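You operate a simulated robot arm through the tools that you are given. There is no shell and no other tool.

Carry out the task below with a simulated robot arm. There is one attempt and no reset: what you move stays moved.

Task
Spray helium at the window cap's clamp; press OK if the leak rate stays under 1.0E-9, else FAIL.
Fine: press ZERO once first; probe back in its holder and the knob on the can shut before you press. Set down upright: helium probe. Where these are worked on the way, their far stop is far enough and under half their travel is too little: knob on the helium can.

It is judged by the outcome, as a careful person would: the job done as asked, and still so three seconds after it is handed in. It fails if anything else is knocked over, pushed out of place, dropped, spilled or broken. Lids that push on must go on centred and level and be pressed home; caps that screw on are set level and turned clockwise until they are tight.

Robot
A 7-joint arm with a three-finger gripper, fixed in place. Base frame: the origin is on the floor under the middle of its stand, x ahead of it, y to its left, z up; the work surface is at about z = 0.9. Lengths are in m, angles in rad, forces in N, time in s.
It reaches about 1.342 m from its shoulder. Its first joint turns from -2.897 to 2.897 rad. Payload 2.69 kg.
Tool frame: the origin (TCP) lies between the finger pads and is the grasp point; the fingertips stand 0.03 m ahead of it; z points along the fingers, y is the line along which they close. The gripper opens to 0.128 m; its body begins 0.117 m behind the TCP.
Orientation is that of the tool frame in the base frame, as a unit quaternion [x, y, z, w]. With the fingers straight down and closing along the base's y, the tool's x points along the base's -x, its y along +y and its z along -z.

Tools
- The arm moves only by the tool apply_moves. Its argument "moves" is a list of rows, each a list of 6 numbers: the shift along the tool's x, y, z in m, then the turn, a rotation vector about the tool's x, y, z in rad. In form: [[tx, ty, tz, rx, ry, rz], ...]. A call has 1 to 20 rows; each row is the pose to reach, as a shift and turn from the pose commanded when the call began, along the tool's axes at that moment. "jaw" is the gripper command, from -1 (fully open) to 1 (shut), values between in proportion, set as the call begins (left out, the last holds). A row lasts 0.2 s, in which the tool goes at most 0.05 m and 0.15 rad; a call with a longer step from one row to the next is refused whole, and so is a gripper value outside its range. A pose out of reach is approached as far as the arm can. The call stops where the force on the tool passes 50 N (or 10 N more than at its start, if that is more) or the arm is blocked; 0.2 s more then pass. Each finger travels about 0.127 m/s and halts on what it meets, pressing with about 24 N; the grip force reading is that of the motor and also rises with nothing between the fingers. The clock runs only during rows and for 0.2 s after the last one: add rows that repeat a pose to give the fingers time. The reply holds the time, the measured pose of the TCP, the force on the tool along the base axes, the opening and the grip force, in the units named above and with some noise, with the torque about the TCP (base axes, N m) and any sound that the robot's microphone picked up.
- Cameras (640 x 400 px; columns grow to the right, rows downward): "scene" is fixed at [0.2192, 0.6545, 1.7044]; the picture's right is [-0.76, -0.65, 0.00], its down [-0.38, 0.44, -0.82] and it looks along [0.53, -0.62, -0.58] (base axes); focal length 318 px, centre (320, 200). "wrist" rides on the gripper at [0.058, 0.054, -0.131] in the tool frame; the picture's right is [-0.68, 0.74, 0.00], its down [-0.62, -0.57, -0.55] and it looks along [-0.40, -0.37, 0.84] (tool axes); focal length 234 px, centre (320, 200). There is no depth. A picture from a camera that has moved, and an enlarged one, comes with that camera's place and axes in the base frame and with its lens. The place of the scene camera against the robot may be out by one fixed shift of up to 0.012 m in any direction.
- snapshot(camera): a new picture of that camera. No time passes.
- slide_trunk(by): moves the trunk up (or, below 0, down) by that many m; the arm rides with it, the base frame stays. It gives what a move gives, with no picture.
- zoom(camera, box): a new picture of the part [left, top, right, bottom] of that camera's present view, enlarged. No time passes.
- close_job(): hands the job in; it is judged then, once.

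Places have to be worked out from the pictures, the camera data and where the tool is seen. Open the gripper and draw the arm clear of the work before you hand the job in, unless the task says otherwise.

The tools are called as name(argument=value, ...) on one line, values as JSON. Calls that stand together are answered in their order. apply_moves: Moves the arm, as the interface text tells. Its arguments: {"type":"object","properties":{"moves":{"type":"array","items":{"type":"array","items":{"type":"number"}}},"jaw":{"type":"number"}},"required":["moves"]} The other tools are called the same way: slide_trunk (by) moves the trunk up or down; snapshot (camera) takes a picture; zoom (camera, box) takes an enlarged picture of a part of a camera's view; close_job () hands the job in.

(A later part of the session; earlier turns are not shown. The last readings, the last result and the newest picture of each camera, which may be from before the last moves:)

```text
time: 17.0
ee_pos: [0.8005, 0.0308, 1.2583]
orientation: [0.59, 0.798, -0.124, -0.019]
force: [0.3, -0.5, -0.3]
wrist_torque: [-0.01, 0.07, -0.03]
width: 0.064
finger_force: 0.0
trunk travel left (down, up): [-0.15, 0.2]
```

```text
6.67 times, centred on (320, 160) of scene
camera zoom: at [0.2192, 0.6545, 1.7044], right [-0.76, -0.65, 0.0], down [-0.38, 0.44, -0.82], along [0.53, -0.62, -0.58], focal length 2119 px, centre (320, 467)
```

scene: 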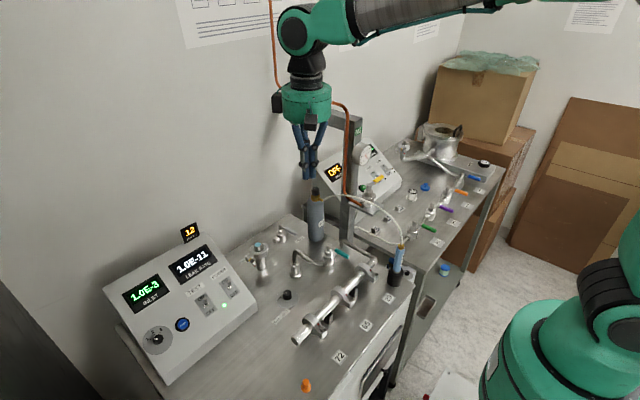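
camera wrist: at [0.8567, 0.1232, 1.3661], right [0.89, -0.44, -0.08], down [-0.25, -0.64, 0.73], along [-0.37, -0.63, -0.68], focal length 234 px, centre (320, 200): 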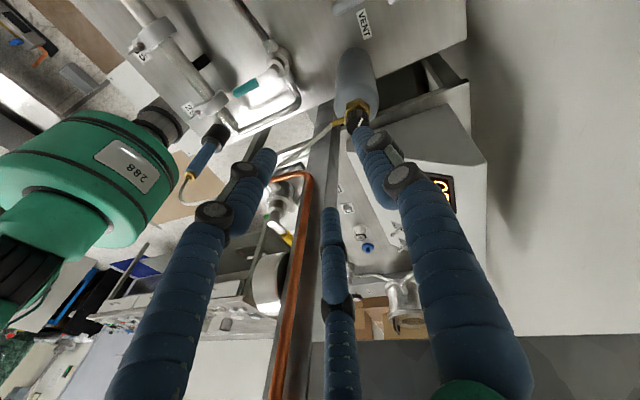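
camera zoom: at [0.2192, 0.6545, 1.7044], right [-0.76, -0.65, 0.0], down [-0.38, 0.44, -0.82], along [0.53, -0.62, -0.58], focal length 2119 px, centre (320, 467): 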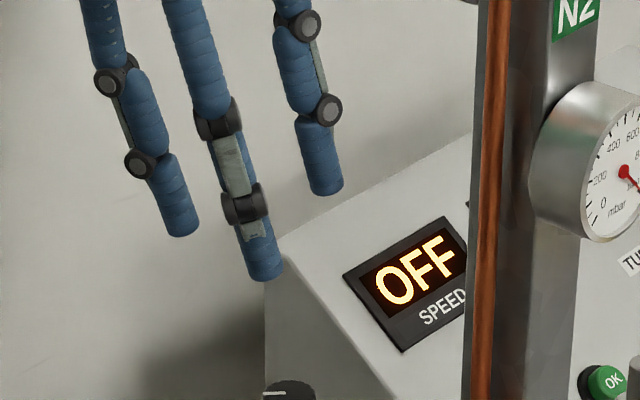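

Three wrist views put the knob top at about (0.8155, −0.013, 1.107), diameter ≈ 2.5 cm, pointer line toward +x+y. I go to a pre-grasp about 7 cm up along the tool axis and check alignment.

apply_moves(moves=[[-0.009, 0.0122, 0.0228, 0, 0, 0], [-0.0179, 0.0243, 0.0455, 0, 0, 0], [-0.0268, 0.0365, 0.0683, 0, 0, 0], [-0.0268, 0.0365, 0.0683, 0, 0, 0]], jaw=0.0)

zoom(camera="wrist", box=[260, 80, 400, 180])

zoom(camera="scene", box=[250, 100, 390, 230])

```text
time: 18.0
ee_pos: [0.8301, 0.0048, 1.1884]
orientation: [0.59, 0.798, -0.123, -0.019]
force: [1.1, -0.2, -0.2]
wrist_torque: [-0.01, 0.03, 0.0]
width: 0.064
finger_force: 0.1
trunk travel left (down, up): [-0.15, 0.2]
```

```text
4.00 times, centred on (330, 130) of wrist
camera zoom: at [0.8863, 0.0965, 1.2962], right [0.9, -0.44, -0.08], down [-0.25, -0.64, 0.73], along [-0.37, -0.63, -0.68], focal length 937 px, centre (280, 480)
```

zoom: 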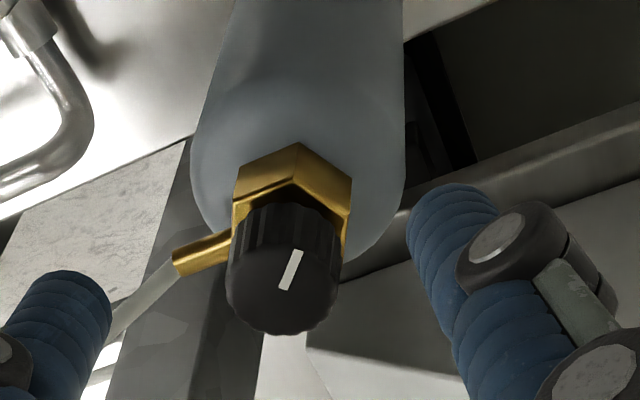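

```text
3.08 times, centred on (320, 165) of scene
camera zoom: at [0.2192, 0.6545, 1.7044], right [-0.76, -0.65, 0.0], down [-0.38, 0.44, -0.82], along [0.53, -0.62, -0.58], focal length 978 px, centre (320, 308)
```

zoom: 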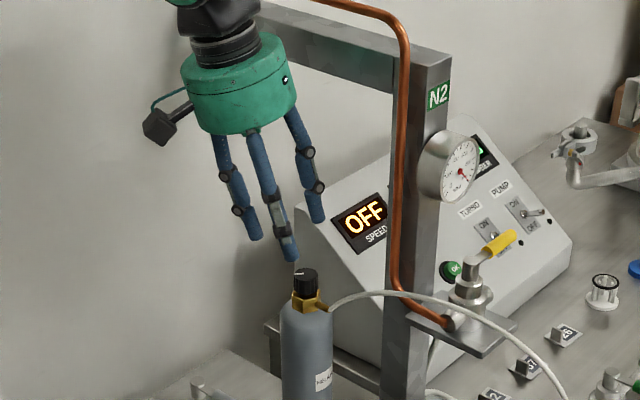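

Alignment is within a few mm. I descend 2.5 cm along the tool axis and look again to refine height and lateral offset.

apply_moves(moves=[[0.0, 0.0, 0.0125, 0, 0, 0], [0.0, 0.0, 0.025, 0, 0, 0], [0.0, 0.0, 0.025, 0, 0, 0]], jaw=0.0)

zoom(camera="wrist", box=[260, 80, 400, 180])

zoom(camera="scene", box=[270, 130, 360, 210])

```text
time: 18.8
ee_pos: [0.8259, -0.0018, 1.1646]
orientation: [0.59, 0.798, -0.123, -0.017]
force: [-0.2, 0.2, 0.5]
wrist_torque: [0.02, -0.03, 0.0]
width: 0.0639
finger_force: 0.0
trunk travel left (down, up): [-0.15, 0.2]
```

```text
4.00 times, centred on (330, 130) of wrist
camera zoom: at [0.8814, 0.0908, 1.272], right [0.9, -0.44, -0.08], down [-0.25, -0.64, 0.73], along [-0.37, -0.63, -0.68], focal length 937 px, centre (280, 480)
```

zoom: 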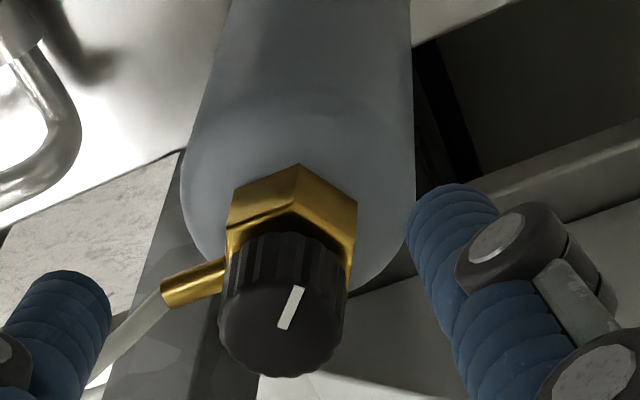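

```text
5.00 times, centred on (315, 170) of scene
camera zoom: at [0.2192, 0.6545, 1.7044], right [-0.76, -0.65, 0.0], down [-0.38, 0.44, -0.82], along [0.53, -0.62, -0.58], focal length 1589 px, centre (345, 350)
```

zoom: 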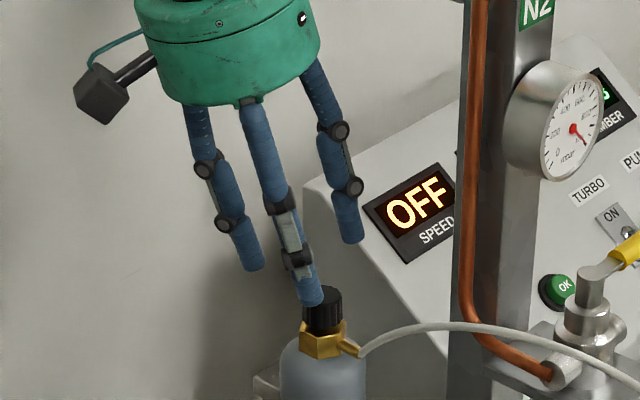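

Refined knob top estimate (0.8165, −0.013, 1.112). I descend around the knob with fingers still open, then close to a slightly loose width to check centring.

apply_moves(moves=[[-0.0002, 0.0004, 0.012, 0, 0, 0], [-0.0004, 0.0007, 0.022, 0, 0, 0], [-0.0005, 0.0009, 0.032, 0, 0, 0], [-0.0006, 0.0011, 0.042, 0, 0, 0], [-0.0006, 0.0011, 0.042, 0, 0, 0]], jaw=0.0)

zoom(camera="wrist", box=[250, 100, 390, 220])

zoom(camera="scene", box=[270, 130, 360, 210])

```text
time: 20.0
ee_pos: [0.8191, -0.0087, 1.1231]
orientation: [0.59, 0.798, -0.124, -0.019]
force: [-0.1, 0.5, -0.5]
wrist_torque: [-0.02, -0.01, -0.01]
width: 0.0641
finger_force: 0.0
trunk travel left (down, up): [-0.15, 0.2]
```

```text
3.33 times, centred on (320, 160) of wrist
camera zoom: at [0.8743, 0.0834, 1.2312], right [0.9, -0.44, -0.08], down [-0.25, -0.64, 0.73], along [-0.37, -0.63, -0.68], focal length 781 px, centre (320, 333)
```

zoom: 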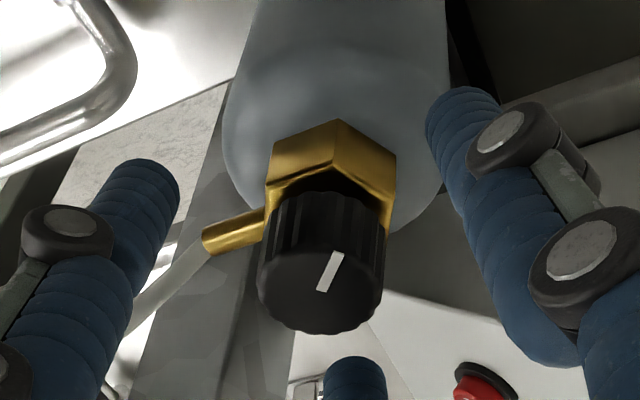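

```text
5.00 times, centred on (315, 170) of scene
camera zoom: at [0.2192, 0.6545, 1.7044], right [-0.76, -0.65, 0.0], down [-0.38, 0.44, -0.82], along [0.53, -0.62, -0.58], focal length 1589 px, centre (345, 350)
```

zoom: 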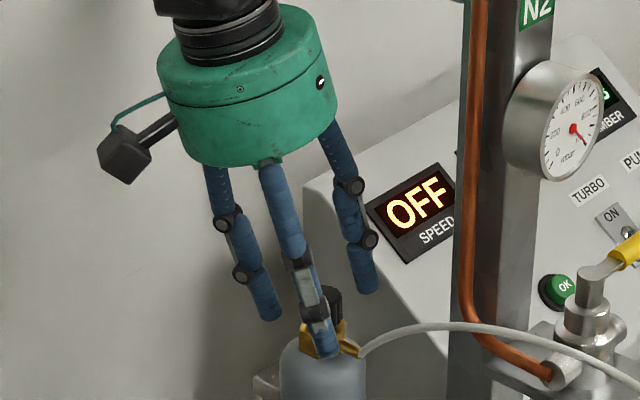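

The knob top is within about 1 mm of the tool axis and roughly 1 cm below the TCP, so the fingertips overlap it by ~2 cm. I close gently in steps, watching lateral force.

apply_moves(moves=[[0.0, 0.0, 0.0, 0, 0, 0], [0, 0, 0, 0, 0, 0]], jaw=0.5)

zoom(camera="wrist", box=[250, 100, 390, 220])

```text
time: 20.6
ee_pos: [0.8201, -0.0096, 1.124]
orientation: [0.59, 0.798, -0.124, -0.018]
force: [-0.9, -2.0, 0.1]
wrist_torque: [-0.03, 0.0, 0.0]
width: 0.0337
finger_force: 1.6
trunk travel left (down, up): [-0.15, 0.2]
```

```text
3.33 times, centred on (320, 160) of wrist
camera zoom: at [0.8741, 0.0832, 1.2313], right [0.9, -0.44, -0.08], down [-0.25, -0.64, 0.73], along [-0.37, -0.63, -0.68], focal length 781 px, centre (320, 333)
```

zoom: 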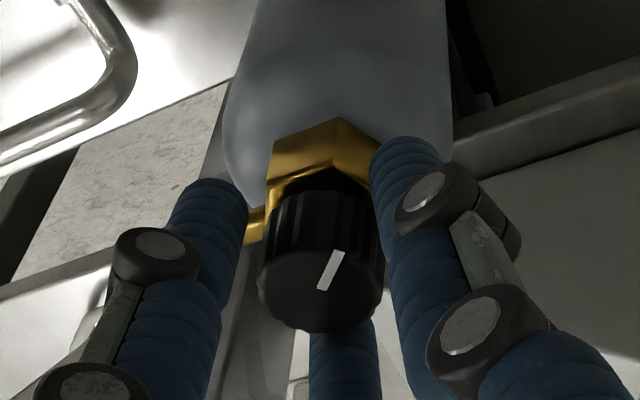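

A finger appears to be touching the wider brass hex below the knob. I open slightly, raise 6 mm along the axis, and close again.

apply_moves(moves=[[0.0, 0.0, 0.0, 0, 0, 0], [0, 0, -0.006, 0, 0, 0], [0, 0, -0.006, 0, 0, 0]], jaw=0.35)

apply_moves(moves=[[0.0, 0.0, 0.0, 0, 0, 0], [0, 0, 0, 0, 0, 0]], jaw=0.53)

zoom(camera="wrist", box=[250, 100, 390, 220])

```text
time: 21.4
ee_pos: [0.8202, -0.0093, 1.1293]
orientation: [0.59, 0.798, -0.124, -0.018]
force: [-0.8, -0.5, -0.3]
wrist_torque: [0.0, -0.02, -0.02]
width: 0.0415
finger_force: 0.1
trunk travel left (down, up): [-0.15, 0.2]
```

```text
time: 22.0
ee_pos: [0.82, -0.0094, 1.1287]
orientation: [0.59, 0.798, -0.123, -0.019]
force: [-0.2, -6.1, 0.0]
wrist_torque: [-0.08, 0.04, -0.03]
width: 0.0337
finger_force: 3.0
trunk travel left (down, up): [-0.15, 0.2]
```

```text
3.33 times, centred on (320, 160) of wrist
camera zoom: at [0.8757, 0.0841, 1.2369], right [0.9, -0.44, -0.08], down [-0.25, -0.64, 0.73], along [-0.37, -0.63, -0.68], focal length 781 px, centre (320, 333)
```

zoom: 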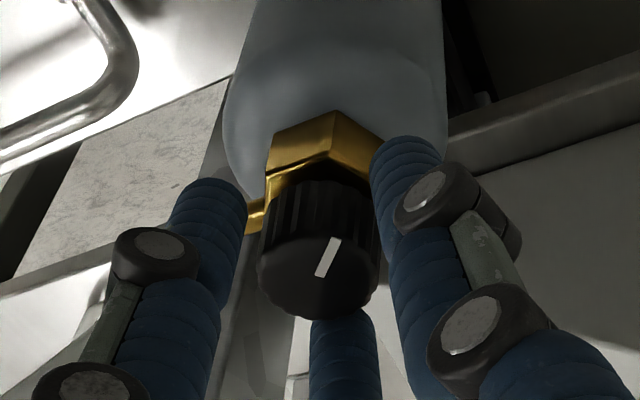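

The reaction is about −6 N in y: the finger on the −y side touches first, so the knob sits ~3 mm further to −y. I loosen, shift −y by 3 mm, and close again.

apply_moves(moves=[[0.0, 0.0, 0.0, 0, 0, 0], [-0.0026, -0.0015, 0.0006, 0, 0, 0], [-0.0026, -0.0015, 0.0006, 0, 0, 0]], jaw=0.4)

apply_moves(moves=[[0.0, 0.0, 0.0, 0, 0, 0], [0, 0, 0, 0, 0, 0]], jaw=0.53)

zoom(camera="wrist", box=[250, 100, 390, 220])

```text
time: 22.8
ee_pos: [0.8192, -0.0107, 1.1293]
orientation: [0.59, 0.798, -0.123, -0.018]
force: [0.2, 0.0, 0.7]
wrist_torque: [0.04, 0.02, 0.02]
width: 0.0385
finger_force: 0.0
trunk travel left (down, up): [-0.15, 0.2]
```

```text
time: 23.4
ee_pos: [0.8203, -0.0108, 1.129]
orientation: [0.59, 0.798, -0.123, -0.018]
force: [-0.3, 0.4, -0.5]
wrist_torque: [-0.01, -0.01, 0.03]
width: 0.0304
finger_force: 0.0
trunk travel left (down, up): [-0.15, 0.2]
```

```text
3.33 times, centred on (320, 160) of wrist
camera zoom: at [0.8753, 0.0818, 1.2372], right [0.9, -0.44, -0.08], down [-0.25, -0.64, 0.73], along [-0.37, -0.63, -0.68], focal length 781 px, centre (320, 333)
```

zoom: 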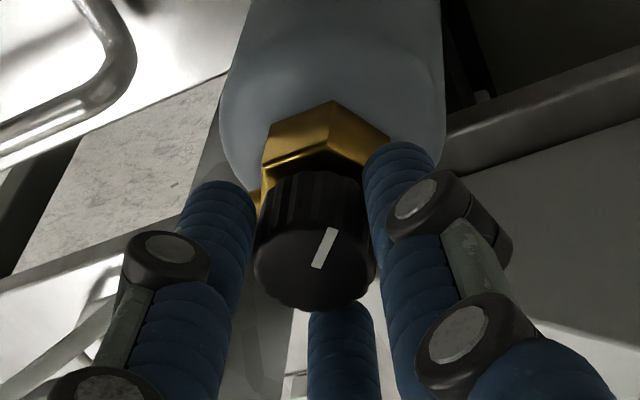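

Now no contact force at 30 mm opening. I close further in small steps.

apply_moves(moves=[[0.0, 0.0, 0.0, 0, 0, 0], [0, 0, 0, 0, 0, 0]], jaw=0.58)

apply_moves(moves=[[0.0, 0.0, 0.0, 0, 0, 0], [0, 0, 0, 0, 0, 0]], jaw=0.62)

```text
time: 24.0
ee_pos: [0.8203, -0.0106, 1.1291]
orientation: [0.59, 0.798, -0.124, -0.017]
force: [-0.1, 0.5, -0.1]
wrist_torque: [0.25, -0.15, -0.02]
width: 0.029
finger_force: 45.1
trunk travel left (down, up): [-0.15, 0.2]
```

```text
time: 24.6
ee_pos: [0.8191, -0.01, 1.1293]
orientation: [0.59, 0.797, -0.124, -0.018]
force: [-1.2, 1.4, -0.5]
wrist_torque: [0.27, -0.26, -0.01]
width: 0.0288
finger_force: 44.8
trunk travel left (down, up): [-0.15, 0.2]
```

The knob is gripped (28.9 mm) with little side load. I test-turn counter-clockwise (from above, the usual opening direction) by 0.28 rad about the knob's vertical axis and check torque and the pointer.

apply_moves(moves=[[0.0003, -0.0002, 0.0, -0.0081, -0.0153, -0.0678], [0.0006, -0.0004, 0.0, -0.0163, -0.0306, -0.1356], [0.0009, -0.0006, 0.0, -0.0244, -0.0459, -0.2035], [0.0011, -0.0008, 0.0, -0.0325, -0.0612, -0.2713]], jaw=0.62)

zoom(camera="wrist", box=[250, 100, 390, 220])

snapshot(camera="scene")

```text
time: 25.6
ee_pos: [0.8187, -0.0087, 1.1295]
orientation: [0.472, 0.872, -0.125, -0.001]
force: [-7.9, 6.7, 3.1]
wrist_torque: [0.38, 0.41, -0.29]
width: 0.0286
finger_force: 44.7
trunk travel left (down, up): [-0.15, 0.2]
```

```text
3.33 times, centred on (320, 160) of wrist
camera zoom: at [0.8461, 0.0949, 1.2375], right [0.98, -0.17, -0.08], down [-0.06, -0.68, 0.73], along [-0.18, -0.71, -0.68], focal length 781 px, centre (320, 333)
```

zoom: 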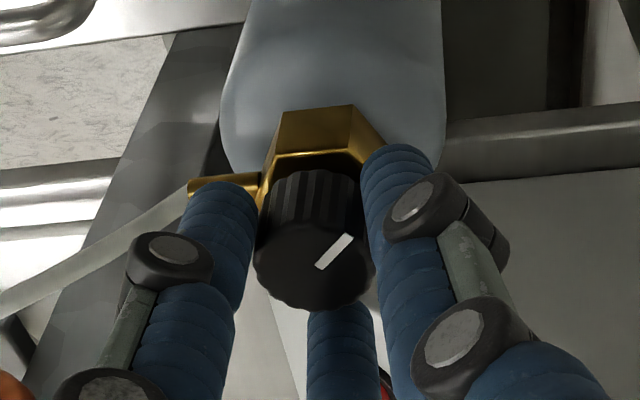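

```text
taken
```

scene: 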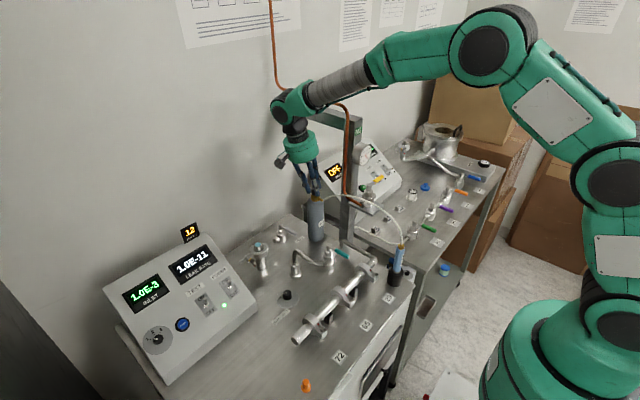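

The pointer stayed at azimuth ≈45° in the world while the fingers slipped: the knob is against its stop in the counter-clockwise sense. I turn clockwise instead and see whether it follows.

apply_moves(moves=[[-0.0003, 0.0001, 0.0, 0.0081, 0.0153, 0.0678], [-0.0006, 0.0002, 0.0, 0.0163, 0.0306, 0.1356], [-0.001, 0.0004, 0.0, 0.0244, 0.0459, 0.2035], [-0.0013, 0.0005, 0.0, 0.0325, 0.0612, 0.2713]], jaw=0.62)

zoom(camera="wrist", box=[250, 100, 390, 220])

```text
time: 26.6
ee_pos: [0.82, -0.0109, 1.1305]
orientation: [0.591, 0.797, -0.123, -0.018]
force: [-13.4, 6.2, 0.9]
wrist_torque: [0.34, 0.41, -0.04]
width: 0.0289
finger_force: 44.5
trunk travel left (down, up): [-0.15, 0.2]
```

```text
3.33 times, centred on (320, 160) of wrist
camera zoom: at [0.8755, 0.0818, 1.2375], right [0.89, -0.44, -0.08], down [-0.25, -0.64, 0.73], along [-0.37, -0.63, -0.68], focal length 781 px, centre (320, 333)
```

zoom: 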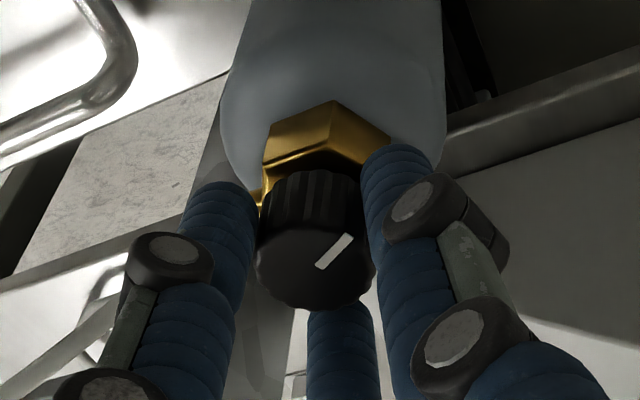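

Turning clockwise the pointer moved with the fingers (azimuth 45° → 30°), so clockwise opens it. To have turning room with the hand leaning away from the beam, I release, lift 3 cm, and re-orient 80° counter-clockwise before re-gripping.

apply_moves(moves=[[0, 0, 0, 0, 0, 0], [0, 0, 0, 0, 0, 0], [0, 0, -0.015, 0, 0, 0], [0, 0, -0.03, 0, 0, 0], [0, 0, -0.03, 0, 0, 0]], jaw=0.3)

zoom(camera="wrist", box=[250, 80, 390, 200])

snapshot(camera="scene")

```text
time: 27.8
ee_pos: [0.8268, -0.0068, 1.1583]
orientation: [0.59, 0.797, -0.123, -0.018]
force: [0.2, 0.2, 0.5]
wrist_torque: [-0.04, 0.02, 0.02]
width: 0.0447
finger_force: 0.0
trunk travel left (down, up): [-0.15, 0.2]
```

```text
3.33 times, centred on (320, 140) of wrist
camera zoom: at [0.882, 0.0865, 1.2659], right [0.9, -0.44, -0.08], down [-0.25, -0.64, 0.73], along [-0.37, -0.63, -0.68], focal length 781 px, centre (320, 400)
```

zoom: 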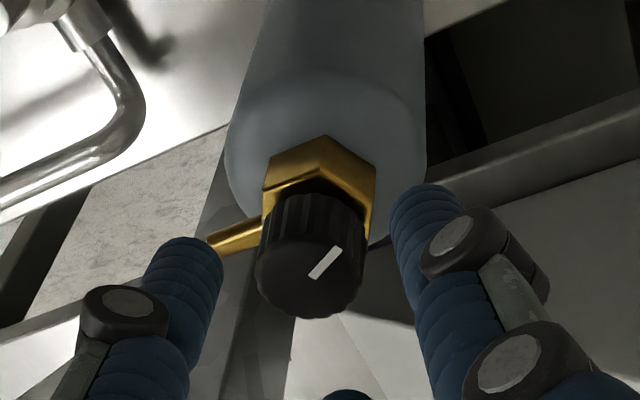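

```text
taken
```

scene: 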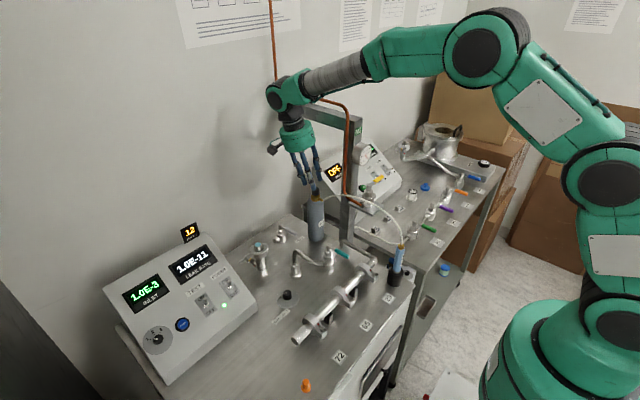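

Released cleanly and nothing shifted. Now I rotate the open gripper 80° counter-clockwise about the knob's vertical axis while lifted.

apply_moves(moves=[[0.0015, -0.001, 0.0, -0.0163, -0.0306, -0.1356], [0.0029, -0.0021, 0.0001, -0.0325, -0.0612, -0.2713], [0.0042, -0.0035, 0.0003, -0.0488, -0.0917, -0.4069], [0.0052, -0.0049, 0.0005, -0.0651, -0.1223, -0.5426], [0.006, -0.0065, 0.0008, -0.0813, -0.1529, -0.6782], [0.0066, -0.0082, 0.0011, -0.0976, -0.1835, -0.8139], [0.0069, -0.01, 0.0014, -0.1139, -0.214, -0.9495], [0.007, -0.0118, 0.0018, -0.1301, -0.2446, -1.0852], [0.0068, -0.0135, 0.0022, -0.1464, -0.2752, -1.2208], [0.0064, -0.0152, 0.0027, -0.1627, -0.3058, -1.3565], [0.0064, -0.0152, 0.0027, -0.1627, -0.3058, -1.3565]], jaw=0.3)

zoom(camera="wrist", box=[250, 80, 390, 200])

zoom(camera="scene", box=[240, 80, 400, 240])

```text
time: 30.2
ee_pos: [0.8084, -0.004, 1.1588]
orientation: [-0.064, 0.99, -0.107, 0.066]
force: [0.4, -0.8, 0.6]
wrist_torque: [0.06, 0.02, 0.02]
width: 0.0449
finger_force: 0.1
trunk travel left (down, up): [-0.15, 0.2]
```

```text
3.33 times, centred on (320, 140) of wrist
camera zoom: at [0.7265, 0.0658, 1.2661], right [0.58, 0.81, -0.08], down [0.59, -0.35, 0.73], along [0.56, -0.47, -0.68], focal length 781 px, centre (320, 400)
```

zoom: 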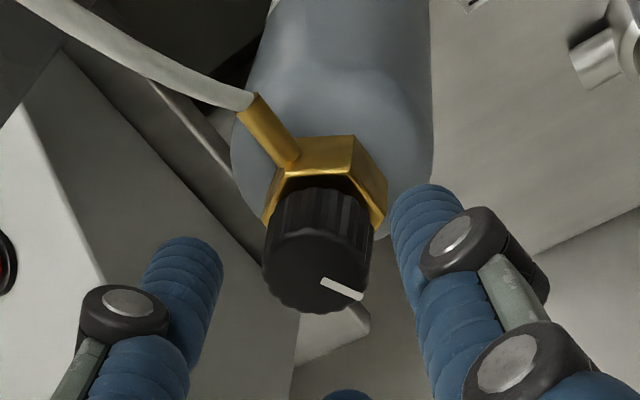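

```text
2.50 times, centred on (320, 160) of scene
camera zoom: at [0.2192, 0.6545, 1.7044], right [-0.76, -0.65, 0.0], down [-0.38, 0.44, -0.82], along [0.53, -0.62, -0.58], focal length 795 px, centre (320, 300)
```

zoom: 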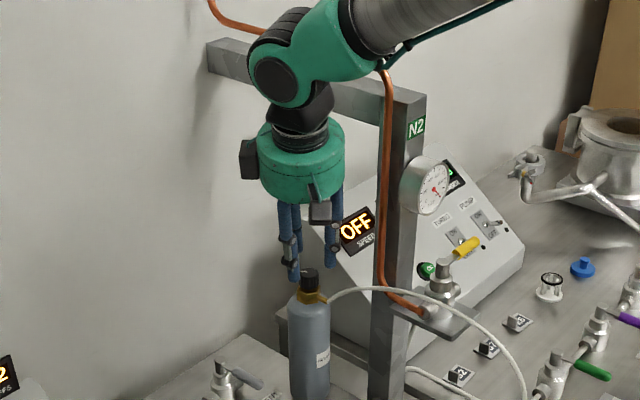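

The knob now sits at (0.8155, −0.015, top 1.109) in this second orientation. I descend around it and close in steps, checking for side load.

apply_moves(moves=[[0.0012, 0.001, 0.01, 0, 0, 0], [0.0018, 0.0016, 0.02, 0, 0, 0], [0.0023, 0.0021, 0.0293, 0, 0, 0], [0.0023, 0.0021, 0.0293, 0, 0, 0]], jaw=0.3)

apply_moves(moves=[[0, 0, 0, 0, 0, 0], [0, 0, 0, 0, 0, 0]], jaw=0.51)

zoom(camera="wrist", box=[250, 100, 390, 220])

```text
time: 31.2
ee_pos: [0.8122, -0.0092, 1.1285]
orientation: [-0.063, 0.99, -0.106, 0.066]
force: [0.1, -0.5, 1.2]
wrist_torque: [-0.03, 0.01, 0.02]
width: 0.0449
finger_force: 0.0
trunk travel left (down, up): [-0.15, 0.2]
```

```text
time: 31.8
ee_pos: [0.8105, -0.008, 1.1297]
orientation: [-0.063, 0.99, -0.107, 0.065]
force: [0.8, 0.5, 0.5]
wrist_torque: [-0.04, -0.02, 0.04]
width: 0.0321
finger_force: 0.7
trunk travel left (down, up): [-0.15, 0.2]
```

```text
3.33 times, centred on (320, 160) of wrist
camera zoom: at [0.7289, 0.0615, 1.237], right [0.58, 0.81, -0.08], down [0.59, -0.35, 0.73], along [0.56, -0.47, -0.68], focal length 781 px, centre (320, 333)
```

zoom: 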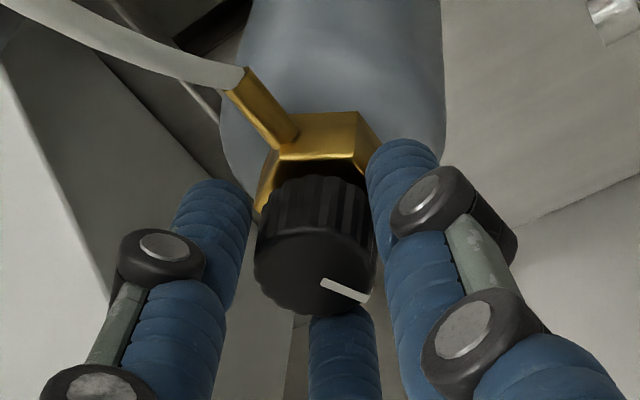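

apply_moves(moves=[[0, 0, 0, 0, 0, 0], [0, 0, 0, 0, 0, 0]], jaw=0.56)

apply_moves(moves=[[0, 0, 0, 0, 0, 0], [0, 0, 0, 0, 0, 0]], jaw=0.65)

```text
time: 32.4
ee_pos: [0.8104, -0.0089, 1.1297]
orientation: [-0.064, 0.99, -0.106, 0.065]
force: [4.2, -1.3, 0.5]
wrist_torque: [0.0, -0.04, 0.03]
width: 0.0312
finger_force: 2.3
trunk travel left (down, up): [-0.15, 0.2]
```

```text
time: 33.0
ee_pos: [0.8128, -0.0092, 1.1279]
orientation: [-0.062, 0.99, -0.106, 0.066]
force: [11.7, -6.0, 1.1]
wrist_torque: [-0.08, -0.24, 0.06]
width: 0.0286
finger_force: 45.5
trunk travel left (down, up): [-0.15, 0.2]
```

Gripped, but with a side load of about (12, −6) N. I shift the tool ~2 mm in that direction to relieve it, then turn clockwise 0.7 rad.

apply_moves(moves=[[-0.001, -0.0006, 0.0002, 0, 0, 0], [-0.002, -0.0012, 0.0005, 0, 0, 0]], jaw=0.65)

apply_moves(moves=[[-0.0004, 0.0002, 0, 0.0081, 0.0153, 0.0678], [-0.0009, 0.0004, 0, 0.0163, 0.0306, 0.1356], [-0.0013, 0.0005, 0, 0.0244, 0.0459, 0.2035], [-0.0018, 0.0007, 0.0001, 0.0325, 0.0612, 0.2713], [-0.0023, 0.0008, 0.0001, 0.0407, 0.0765, 0.3391], [-0.0028, 0.0008, 0.0001, 0.0488, 0.0917, 0.4069], [-0.0032, 0.0008, 0.0002, 0.0569, 0.107, 0.4747], [-0.0037, 0.0008, 0.0003, 0.065, 0.1223, 0.5426], [-0.0042, 0.0008, 0.0003, 0.0732, 0.1376, 0.6104], [-0.0047, 0.0007, 0.0004, 0.0813, 0.1529, 0.6782]], jaw=0.65)

zoom(camera="wrist", box=[250, 100, 390, 220])

snapshot(camera="scene")

```text
time: 33.6
ee_pos: [0.8132, -0.01, 1.1295]
orientation: [-0.063, 0.99, -0.106, 0.065]
force: [-2.1, 1.2, 7.0]
wrist_torque: [0.44, 0.31, -0.03]
width: 0.0289
finger_force: 45.3
trunk travel left (down, up): [-0.15, 0.2]
```

```text
time: 35.8
ee_pos: [0.8164, -0.0093, 1.1297]
orientation: [0.281, 0.951, -0.122, 0.025]
force: [-12.9, -1.9, 6.6]
wrist_torque: [0.0, 0.35, -0.08]
width: 0.0289
finger_force: 45.0
trunk travel left (down, up): [-0.15, 0.2]
```

```text
3.33 times, centred on (320, 160) of wrist
camera zoom: at [0.7991, 0.0979, 1.2371], right [0.97, 0.24, -0.08], down [0.22, -0.65, 0.73], along [0.12, -0.72, -0.68], focal length 781 px, centre (320, 333)
```

zoom: 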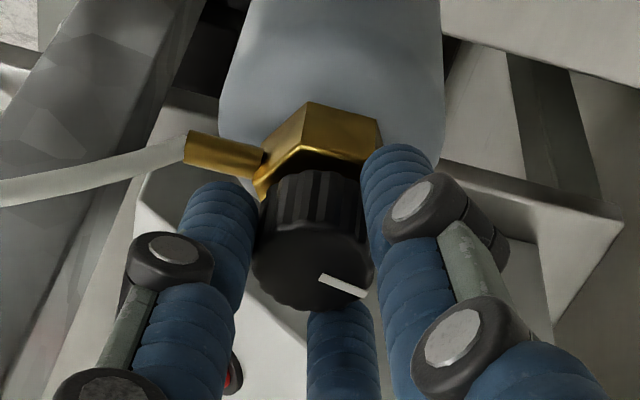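

```text
taken
```

scene: 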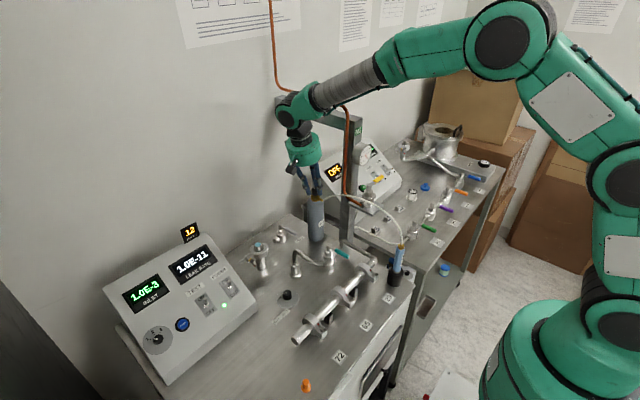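

The knob follows (pointer fixed relative to the fingers; about 55° open so far). I continue clockwise another 0.7 rad, with a small relief shift in −x.

apply_moves(moves=[[0.0004, -0.0003, 0, 0.0081, 0.0153, 0.0678], [0.0008, -0.0007, 0.0001, 0.0163, 0.0306, 0.1356], [0.0004, -0.0006, 0.0001, 0.0244, 0.0459, 0.2035], [-0.0001, -0.0004, 0.0001, 0.0325, 0.0612, 0.2713], [-0.0006, -0.0003, 0.0001, 0.0407, 0.0765, 0.3391], [-0.0011, -0.0003, 0.0002, 0.0488, 0.0917, 0.4069], [-0.0016, -0.0003, 0.0002, 0.0569, 0.107, 0.4747], [-0.002, -0.0003, 0.0003, 0.065, 0.1223, 0.5426], [-0.0025, -0.0003, 0.0004, 0.0732, 0.1376, 0.6104], [-0.003, -0.0004, 0.0004, 0.0813, 0.1529, 0.6782]], jaw=0.65)

zoom(camera="wrist", box=[250, 100, 390, 220])

snapshot(camera="scene")

```text
time: 38.0
ee_pos: [0.8199, -0.0102, 1.1301]
orientation: [0.59, 0.798, -0.122, -0.019]
force: [2.5, -11.0, 4.5]
wrist_torque: [0.06, -0.1, 0.45]
width: 0.0287
finger_force: 45.2
trunk travel left (down, up): [-0.15, 0.2]
```

```text
3.33 times, centred on (320, 160) of wrist
camera zoom: at [0.8754, 0.0818, 1.2373], right [0.89, -0.44, -0.08], down [-0.25, -0.64, 0.73], along [-0.37, -0.63, -0.68], focal length 781 px, centre (320, 333)
```

zoom: 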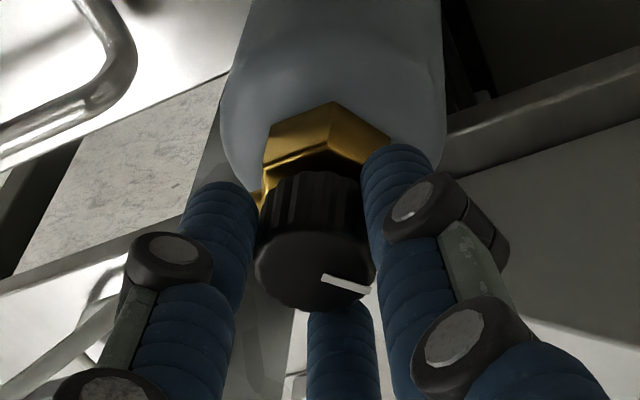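

```text
taken
```

scene: 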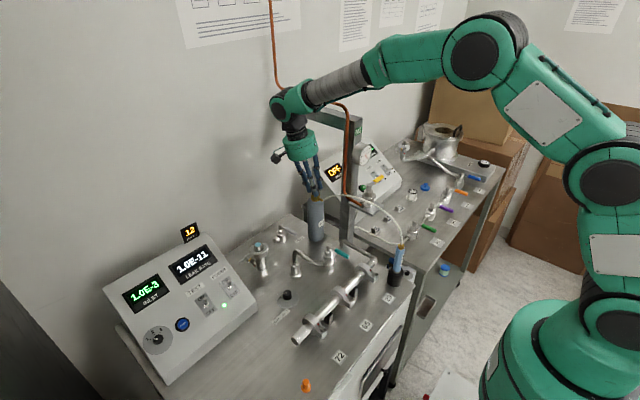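

The pointer is at about −45° azimuth now and torque has risen to 0.45 N·m with a slight lag, which suggests the far stop. I test with a further 0.14 rad to confirm.

apply_moves(moves=[[-0.0004, 0.0, 0, 0.0081, 0.0153, 0.0678], [-0.0008, 0.0, 0.0, 0.0163, 0.0306, 0.1356]], jaw=0.65)

zoom(camera="wrist", box=[250, 100, 390, 220])

```text
time: 38.6
ee_pos: [0.8197, -0.0114, 1.13]
orientation: [0.645, 0.754, -0.122, -0.026]
force: [3.2, -9.9, 6.4]
wrist_torque: [0.23, -0.15, 0.58]
width: 0.0285
finger_force: 45.2
trunk travel left (down, up): [-0.15, 0.2]
```

```text
3.33 times, centred on (320, 160) of wrist
camera zoom: at [0.8882, 0.0724, 1.2376], right [0.82, -0.56, -0.08], down [-0.34, -0.6, 0.73], along [-0.45, -0.57, -0.68], focal length 781 px, centre (320, 333)
```

zoom: 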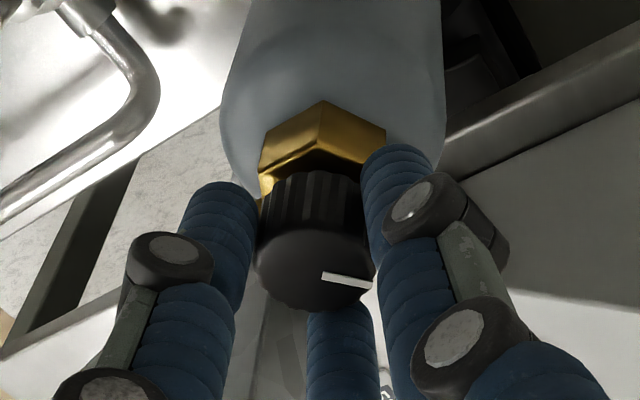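

Confirmed: the knob is at its far stop (pointer stays at −45°, 90° from shut), so the can is fully open. I release and lift clear.

apply_moves(moves=[[0, 0, 0, 0, 0, 0], [0, 0, 0, 0, 0, 0], [0, 0, -0.02, 0, 0, 0], [0, 0, -0.05, 0, 0, 0], [0, 0, -0.09, 0, 0, 0], [0, 0, -0.13, 0, 0, 0]], jaw=0.25)

snapshot(camera="scene")

zoom(camera="scene", box=[150, 200, 350, 320])

```text
time: 40.0
ee_pos: [0.8458, 0.0064, 1.2547]
orientation: [0.644, 0.755, -0.122, -0.026]
force: [-0.4, -0.2, 0.5]
wrist_torque: [0.03, -0.04, 0.0]
width: 0.0479
finger_force: 0.0
trunk travel left (down, up): [-0.15, 0.2]
```

```text
taken
```

scene: 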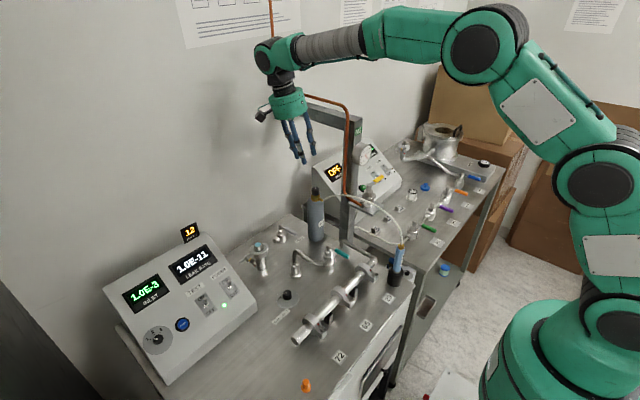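

```text
3.20 times, centred on (250, 260) of scene
camera zoom: at [0.2192, 0.6545, 1.7044], right [-0.76, -0.65, 0.0], down [-0.38, 0.44, -0.82], along [0.53, -0.62, -0.58], focal length 1017 px, centre (544, 8)
```

zoom: 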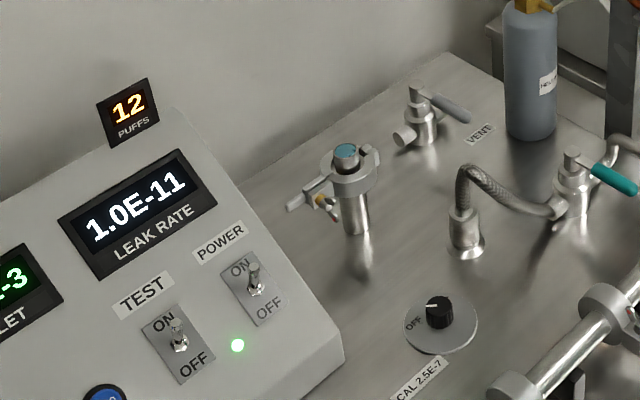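

Next is the helium probe. I move away from the beam, bring the tool vertical with zero yaw, and go to a viewpoint over the probe holder.

apply_moves(moves=[[0.038, 0.0034, -0.0157, 0, 0, 0], [0.0777, -0.0029, -0.0293, 0, 0, 0], [0.102, -0.0361, -0.0351, -0.0266, -0.0059, -0.1406], [0.1174, -0.0754, -0.0384, -0.0531, -0.0118, -0.2811], [0.1268, -0.1157, -0.0407, -0.0797, -0.0177, -0.4217], [0.1323, -0.1565, -0.0425, -0.1063, -0.0236, -0.5622], [0.1381, -0.1969, -0.0424, -0.1329, -0.0295, -0.7028], [0.144, -0.2373, -0.0422, -0.1594, -0.0353, -0.8434], [0.1507, -0.2759, -0.0343, -0.186, -0.0412, -0.9839], [0.1574, -0.3145, -0.0264, -0.2126, -0.0471, -1.1245], [0.1608, -0.3338, -0.0224, -0.2391, -0.053, -1.265], [0.1608, -0.3338, -0.0224, -0.2657, -0.0589, -1.4056], [0.1608, -0.3338, -0.0224, -0.2657, -0.0589, -1.4056]], jaw=-0.5)

snapshot(camera="wrist")

snapshot(camera="scene")

```text
time: 42.8
ee_pos: [0.5016, 0.1222, 1.3308]
orientation: [-0.002, 1.0, 0.001, 0.0]
force: [-0.1, -0.3, 0.2]
wrist_torque: [-0.01, 0.01, -0.01]
width: 0.0959
finger_force: 0.1
trunk travel left (down, up): [-0.15, 0.2]
```

```text
taken
camera wrist: at [0.4419, 0.1749, 1.4617], right [0.68, 0.74, 0.0], down [0.62, -0.56, 0.55], along [0.4, -0.37, -0.84], focal length 234 px, centre (320, 200)
```

wrist: 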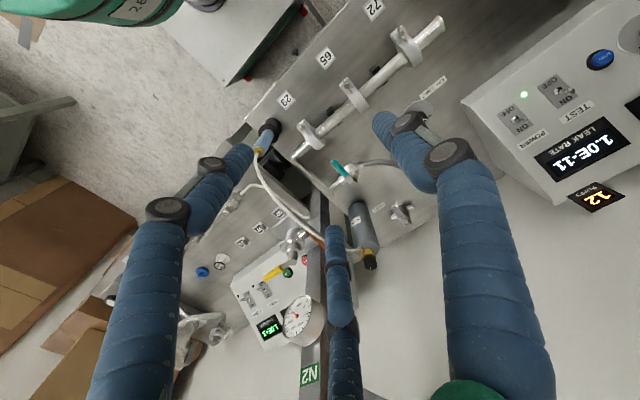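

```text
taken
```

scene: 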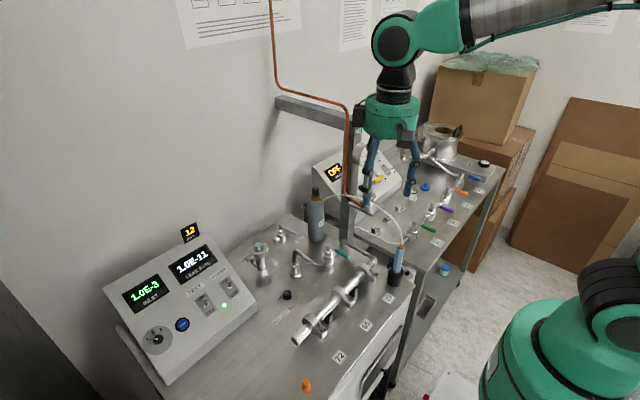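

zoom(camera="wrist", box=[220, 90, 340, 200])

zoom(camera="scene", box=[360, 220, 440, 300])

zoom(camera="wrist", box=[220, 150, 420, 350])

```text
3.64 times, centred on (280, 145) of wrist
camera zoom: at [0.4419, 0.1749, 1.4617], right [0.68, 0.74, 0.0], down [0.62, -0.56, 0.55], along [0.4, -0.37, -0.84], focal length 852 px, centre (466, 400)
```

zoom: 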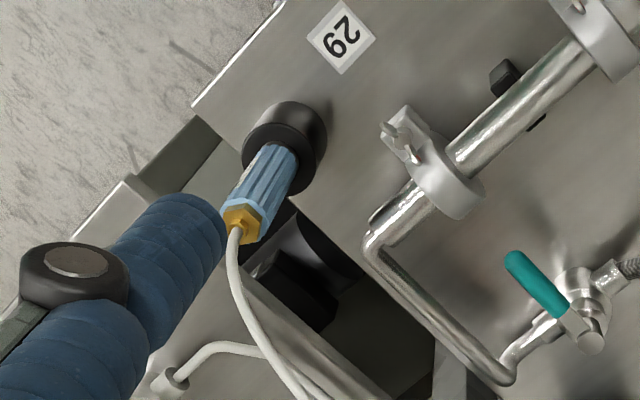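

```text
5.00 times, centred on (400, 260) of scene
camera zoom: at [0.2192, 0.6545, 1.7044], right [-0.76, -0.65, 0.0], down [-0.38, 0.44, -0.82], along [0.53, -0.62, -0.58], focal length 1589 px, centre (-80, -100)
```

zoom: 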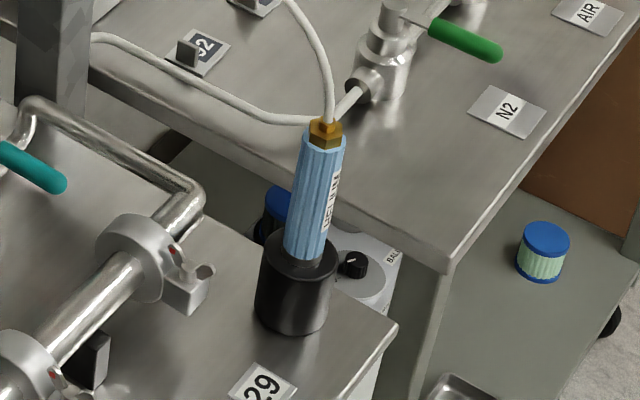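

```text
2.00 times, centred on (320, 250) of wrist
camera zoom: at [0.4419, 0.1749, 1.4617], right [0.68, 0.74, 0.0], down [0.62, -0.56, 0.55], along [0.4, -0.37, -0.84], focal length 468 px, centre (320, 100)
```

zoom: 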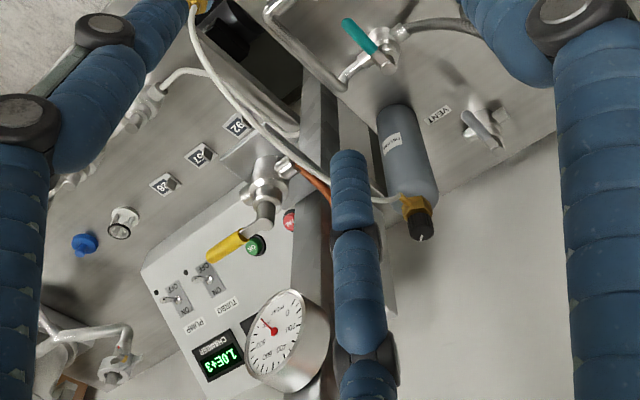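

Triangulation: probe axis at about (0.482, −0.016), brass top z≈1.057, holder rim z≈0.945; the hose heads toward +x. I go above it with a −30° yaw so fingers straddle the hose.

apply_moves(moves=[[0.004, -0.028, 0.032, 0, 0, 0.105], [0.008, -0.055, 0.064, 0, 0, 0.21], [0.0115, -0.083, 0.096, 0, 0, 0.315], [0.015, -0.11, 0.128, 0, 0, 0.42], [0.019, -0.138, 0.161, 0, 0, 0.524], [0.019, -0.138, 0.161, 0, 0, 0.524]], jaw=0.0)

snapshot(camera="wrist")

zoom(camera="scene", box=[340, 140, 480, 300])

```text
time: 44.2
ee_pos: [0.4831, -0.0159, 1.1699]
orientation: [0.26, 0.966, 0.0, 0.0]
force: [0.7, -0.3, -0.8]
wrist_torque: [0.04, 0.03, 0.0]
width: 0.0639
finger_force: 0.0
trunk travel left (down, up): [-0.15, 0.2]
```

```text
taken
camera wrist: at [0.4593, 0.0601, 1.3014], right [0.95, 0.3, 0.0], down [0.25, -0.8, 0.55], along [0.16, -0.52, -0.84], focal length 234 px, centre (320, 200)
```

wrist: 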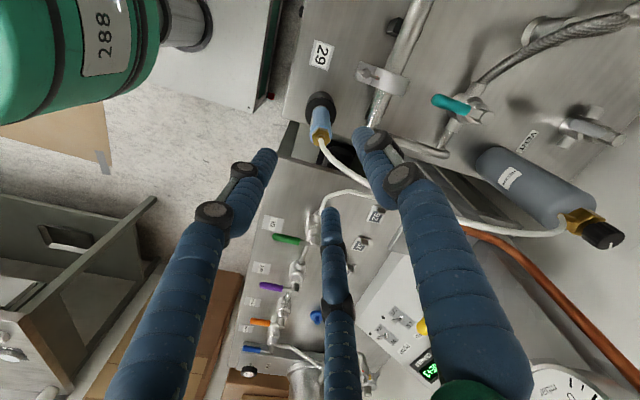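

```text
2.50 times, centred on (410, 220) of scene
camera zoom: at [0.2192, 0.6545, 1.7044], right [-0.76, -0.65, 0.0], down [-0.38, 0.44, -0.82], along [0.53, -0.62, -0.58], focal length 795 px, centre (95, 150)
```

zoom: 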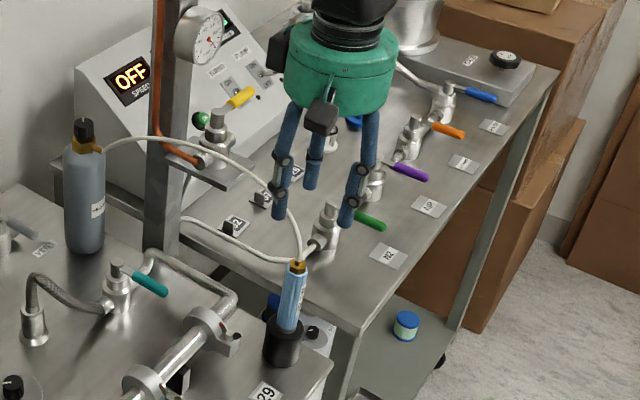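

zoom(camera="wrist", box=[260, 80, 400, 200])

```text
3.33 times, centred on (330, 140) of wrist
camera zoom: at [0.4593, 0.0601, 1.3014], right [0.95, 0.3, 0.0], down [0.25, -0.8, 0.55], along [0.16, -0.52, -0.84], focal length 781 px, centre (287, 400)
```

zoom: 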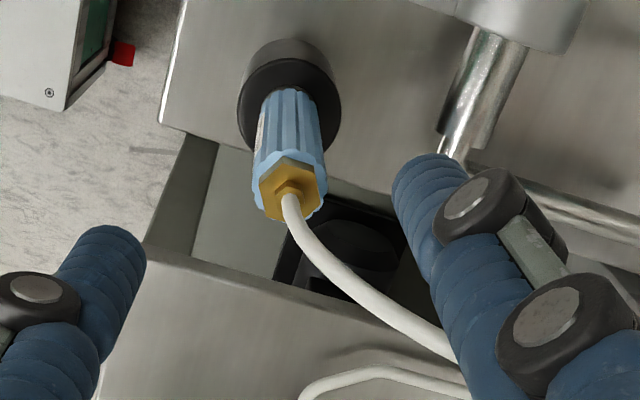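

The probe is within 1–2 mm of the tool axis. I descend to grip height (TCP z≈1.015) with fingers open.

apply_moves(moves=[[-0.0002, 0.0007, 0.035, 0, 0, 0], [-0.0004, 0.0014, 0.07, 0, 0, 0], [-0.0004, 0.0014, 0.1, 0, 0, 0], [-0.0004, 0.0014, 0.13, 0, 0, 0], [-0.0004, 0.0014, 0.155, 0, 0, 0], [-0.0004, 0.0014, 0.155, 0, 0, 0]], jaw=0.0)

snapshot(camera="wrist")

zoom(camera="scene", box=[340, 160, 480, 300])

```text
time: 45.6
ee_pos: [0.4851, -0.0146, 1.0164]
orientation: [0.259, 0.966, 0.001, 0.0]
force: [0.2, -0.4, -0.5]
wrist_torque: [-0.04, 0.06, -0.02]
width: 0.0642
finger_force: 0.1
trunk travel left (down, up): [-0.15, 0.2]
```

```text
taken
camera wrist: at [0.4603, 0.0612, 1.1463], right [0.95, 0.3, 0.0], down [0.25, -0.8, 0.55], along [0.16, -0.52, -0.84], focal length 234 px, centre (320, 200)
```

wrist: 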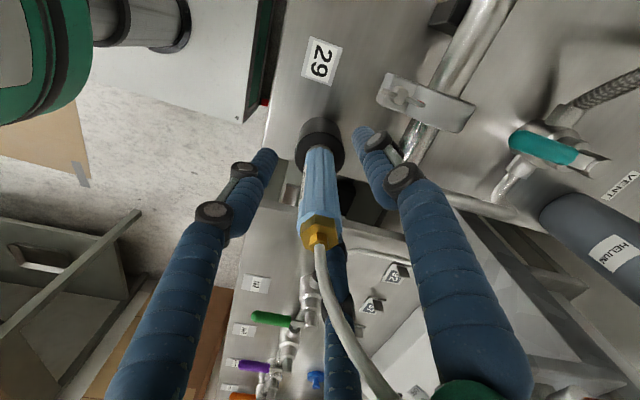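

```text
2.86 times, centred on (410, 230) of scene
camera zoom: at [0.2192, 0.6545, 1.7044], right [-0.76, -0.65, 0.0], down [-0.38, 0.44, -0.82], along [0.53, -0.62, -0.58], focal length 908 px, centre (63, 114)
```

zoom: 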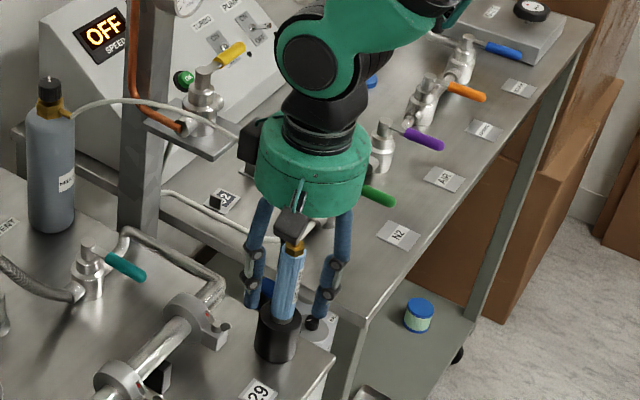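

Centred well. I close in steps onto the blue body.

apply_moves(moves=[[0, 0, 0, 0, 0, 0], [0, 0, 0, 0, 0, 0]], jaw=0.5)

apply_moves(moves=[[0, 0, 0, 0, 0, 0], [0, 0, 0, 0, 0, 0]], jaw=0.58)

apply_moves(moves=[[0, 0, 0, 0, 0, 0], [0, 0, 0, 0, 0, 0], [0, 0, 0, 0, 0, 0]], jaw=1.0)

snapshot(camera="wrist")

```text
time: 46.2
ee_pos: [0.4842, -0.0145, 1.0159]
orientation: [0.258, 0.966, 0.0, 0.0]
force: [-0.4, 0.0, 0.3]
wrist_torque: [0.02, 0.02, -0.02]
width: 0.032
finger_force: 0.1
trunk travel left (down, up): [-0.15, 0.2]
```

```text
time: 46.8
ee_pos: [0.4834, -0.0144, 1.0161]
orientation: [0.259, 0.966, 0.0, -0.001]
force: [0.1, 0.4, -0.1]
wrist_torque: [-0.02, -0.02, 0.04]
width: 0.027
finger_force: 0.1
trunk travel left (down, up): [-0.15, 0.2]
```

```text
time: 47.6
ee_pos: [0.4846, -0.0153, 1.0164]
orientation: [0.259, 0.966, 0.0, 0.0]
force: [-0.6, -0.1, -0.4]
wrist_torque: [-0.01, 0.01, -0.01]
width: 0.0234
finger_force: 23.9
trunk travel left (down, up): [-0.15, 0.2]
```

```text
taken
camera wrist: at [0.4598, 0.0612, 1.1467], right [0.95, 0.3, 0.0], down [0.25, -0.8, 0.55], along [0.16, -0.52, -0.84], focal length 234 px, centre (320, 200)
```

wrist: 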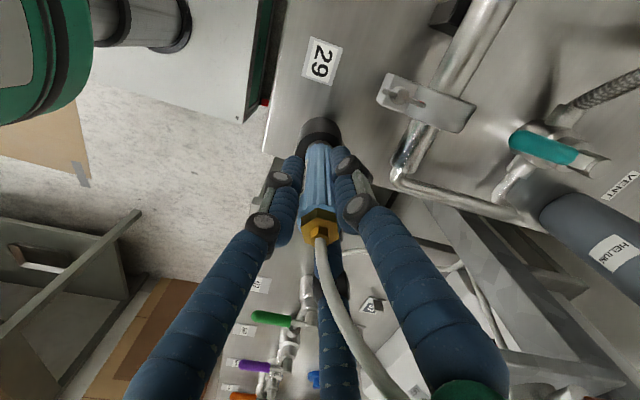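

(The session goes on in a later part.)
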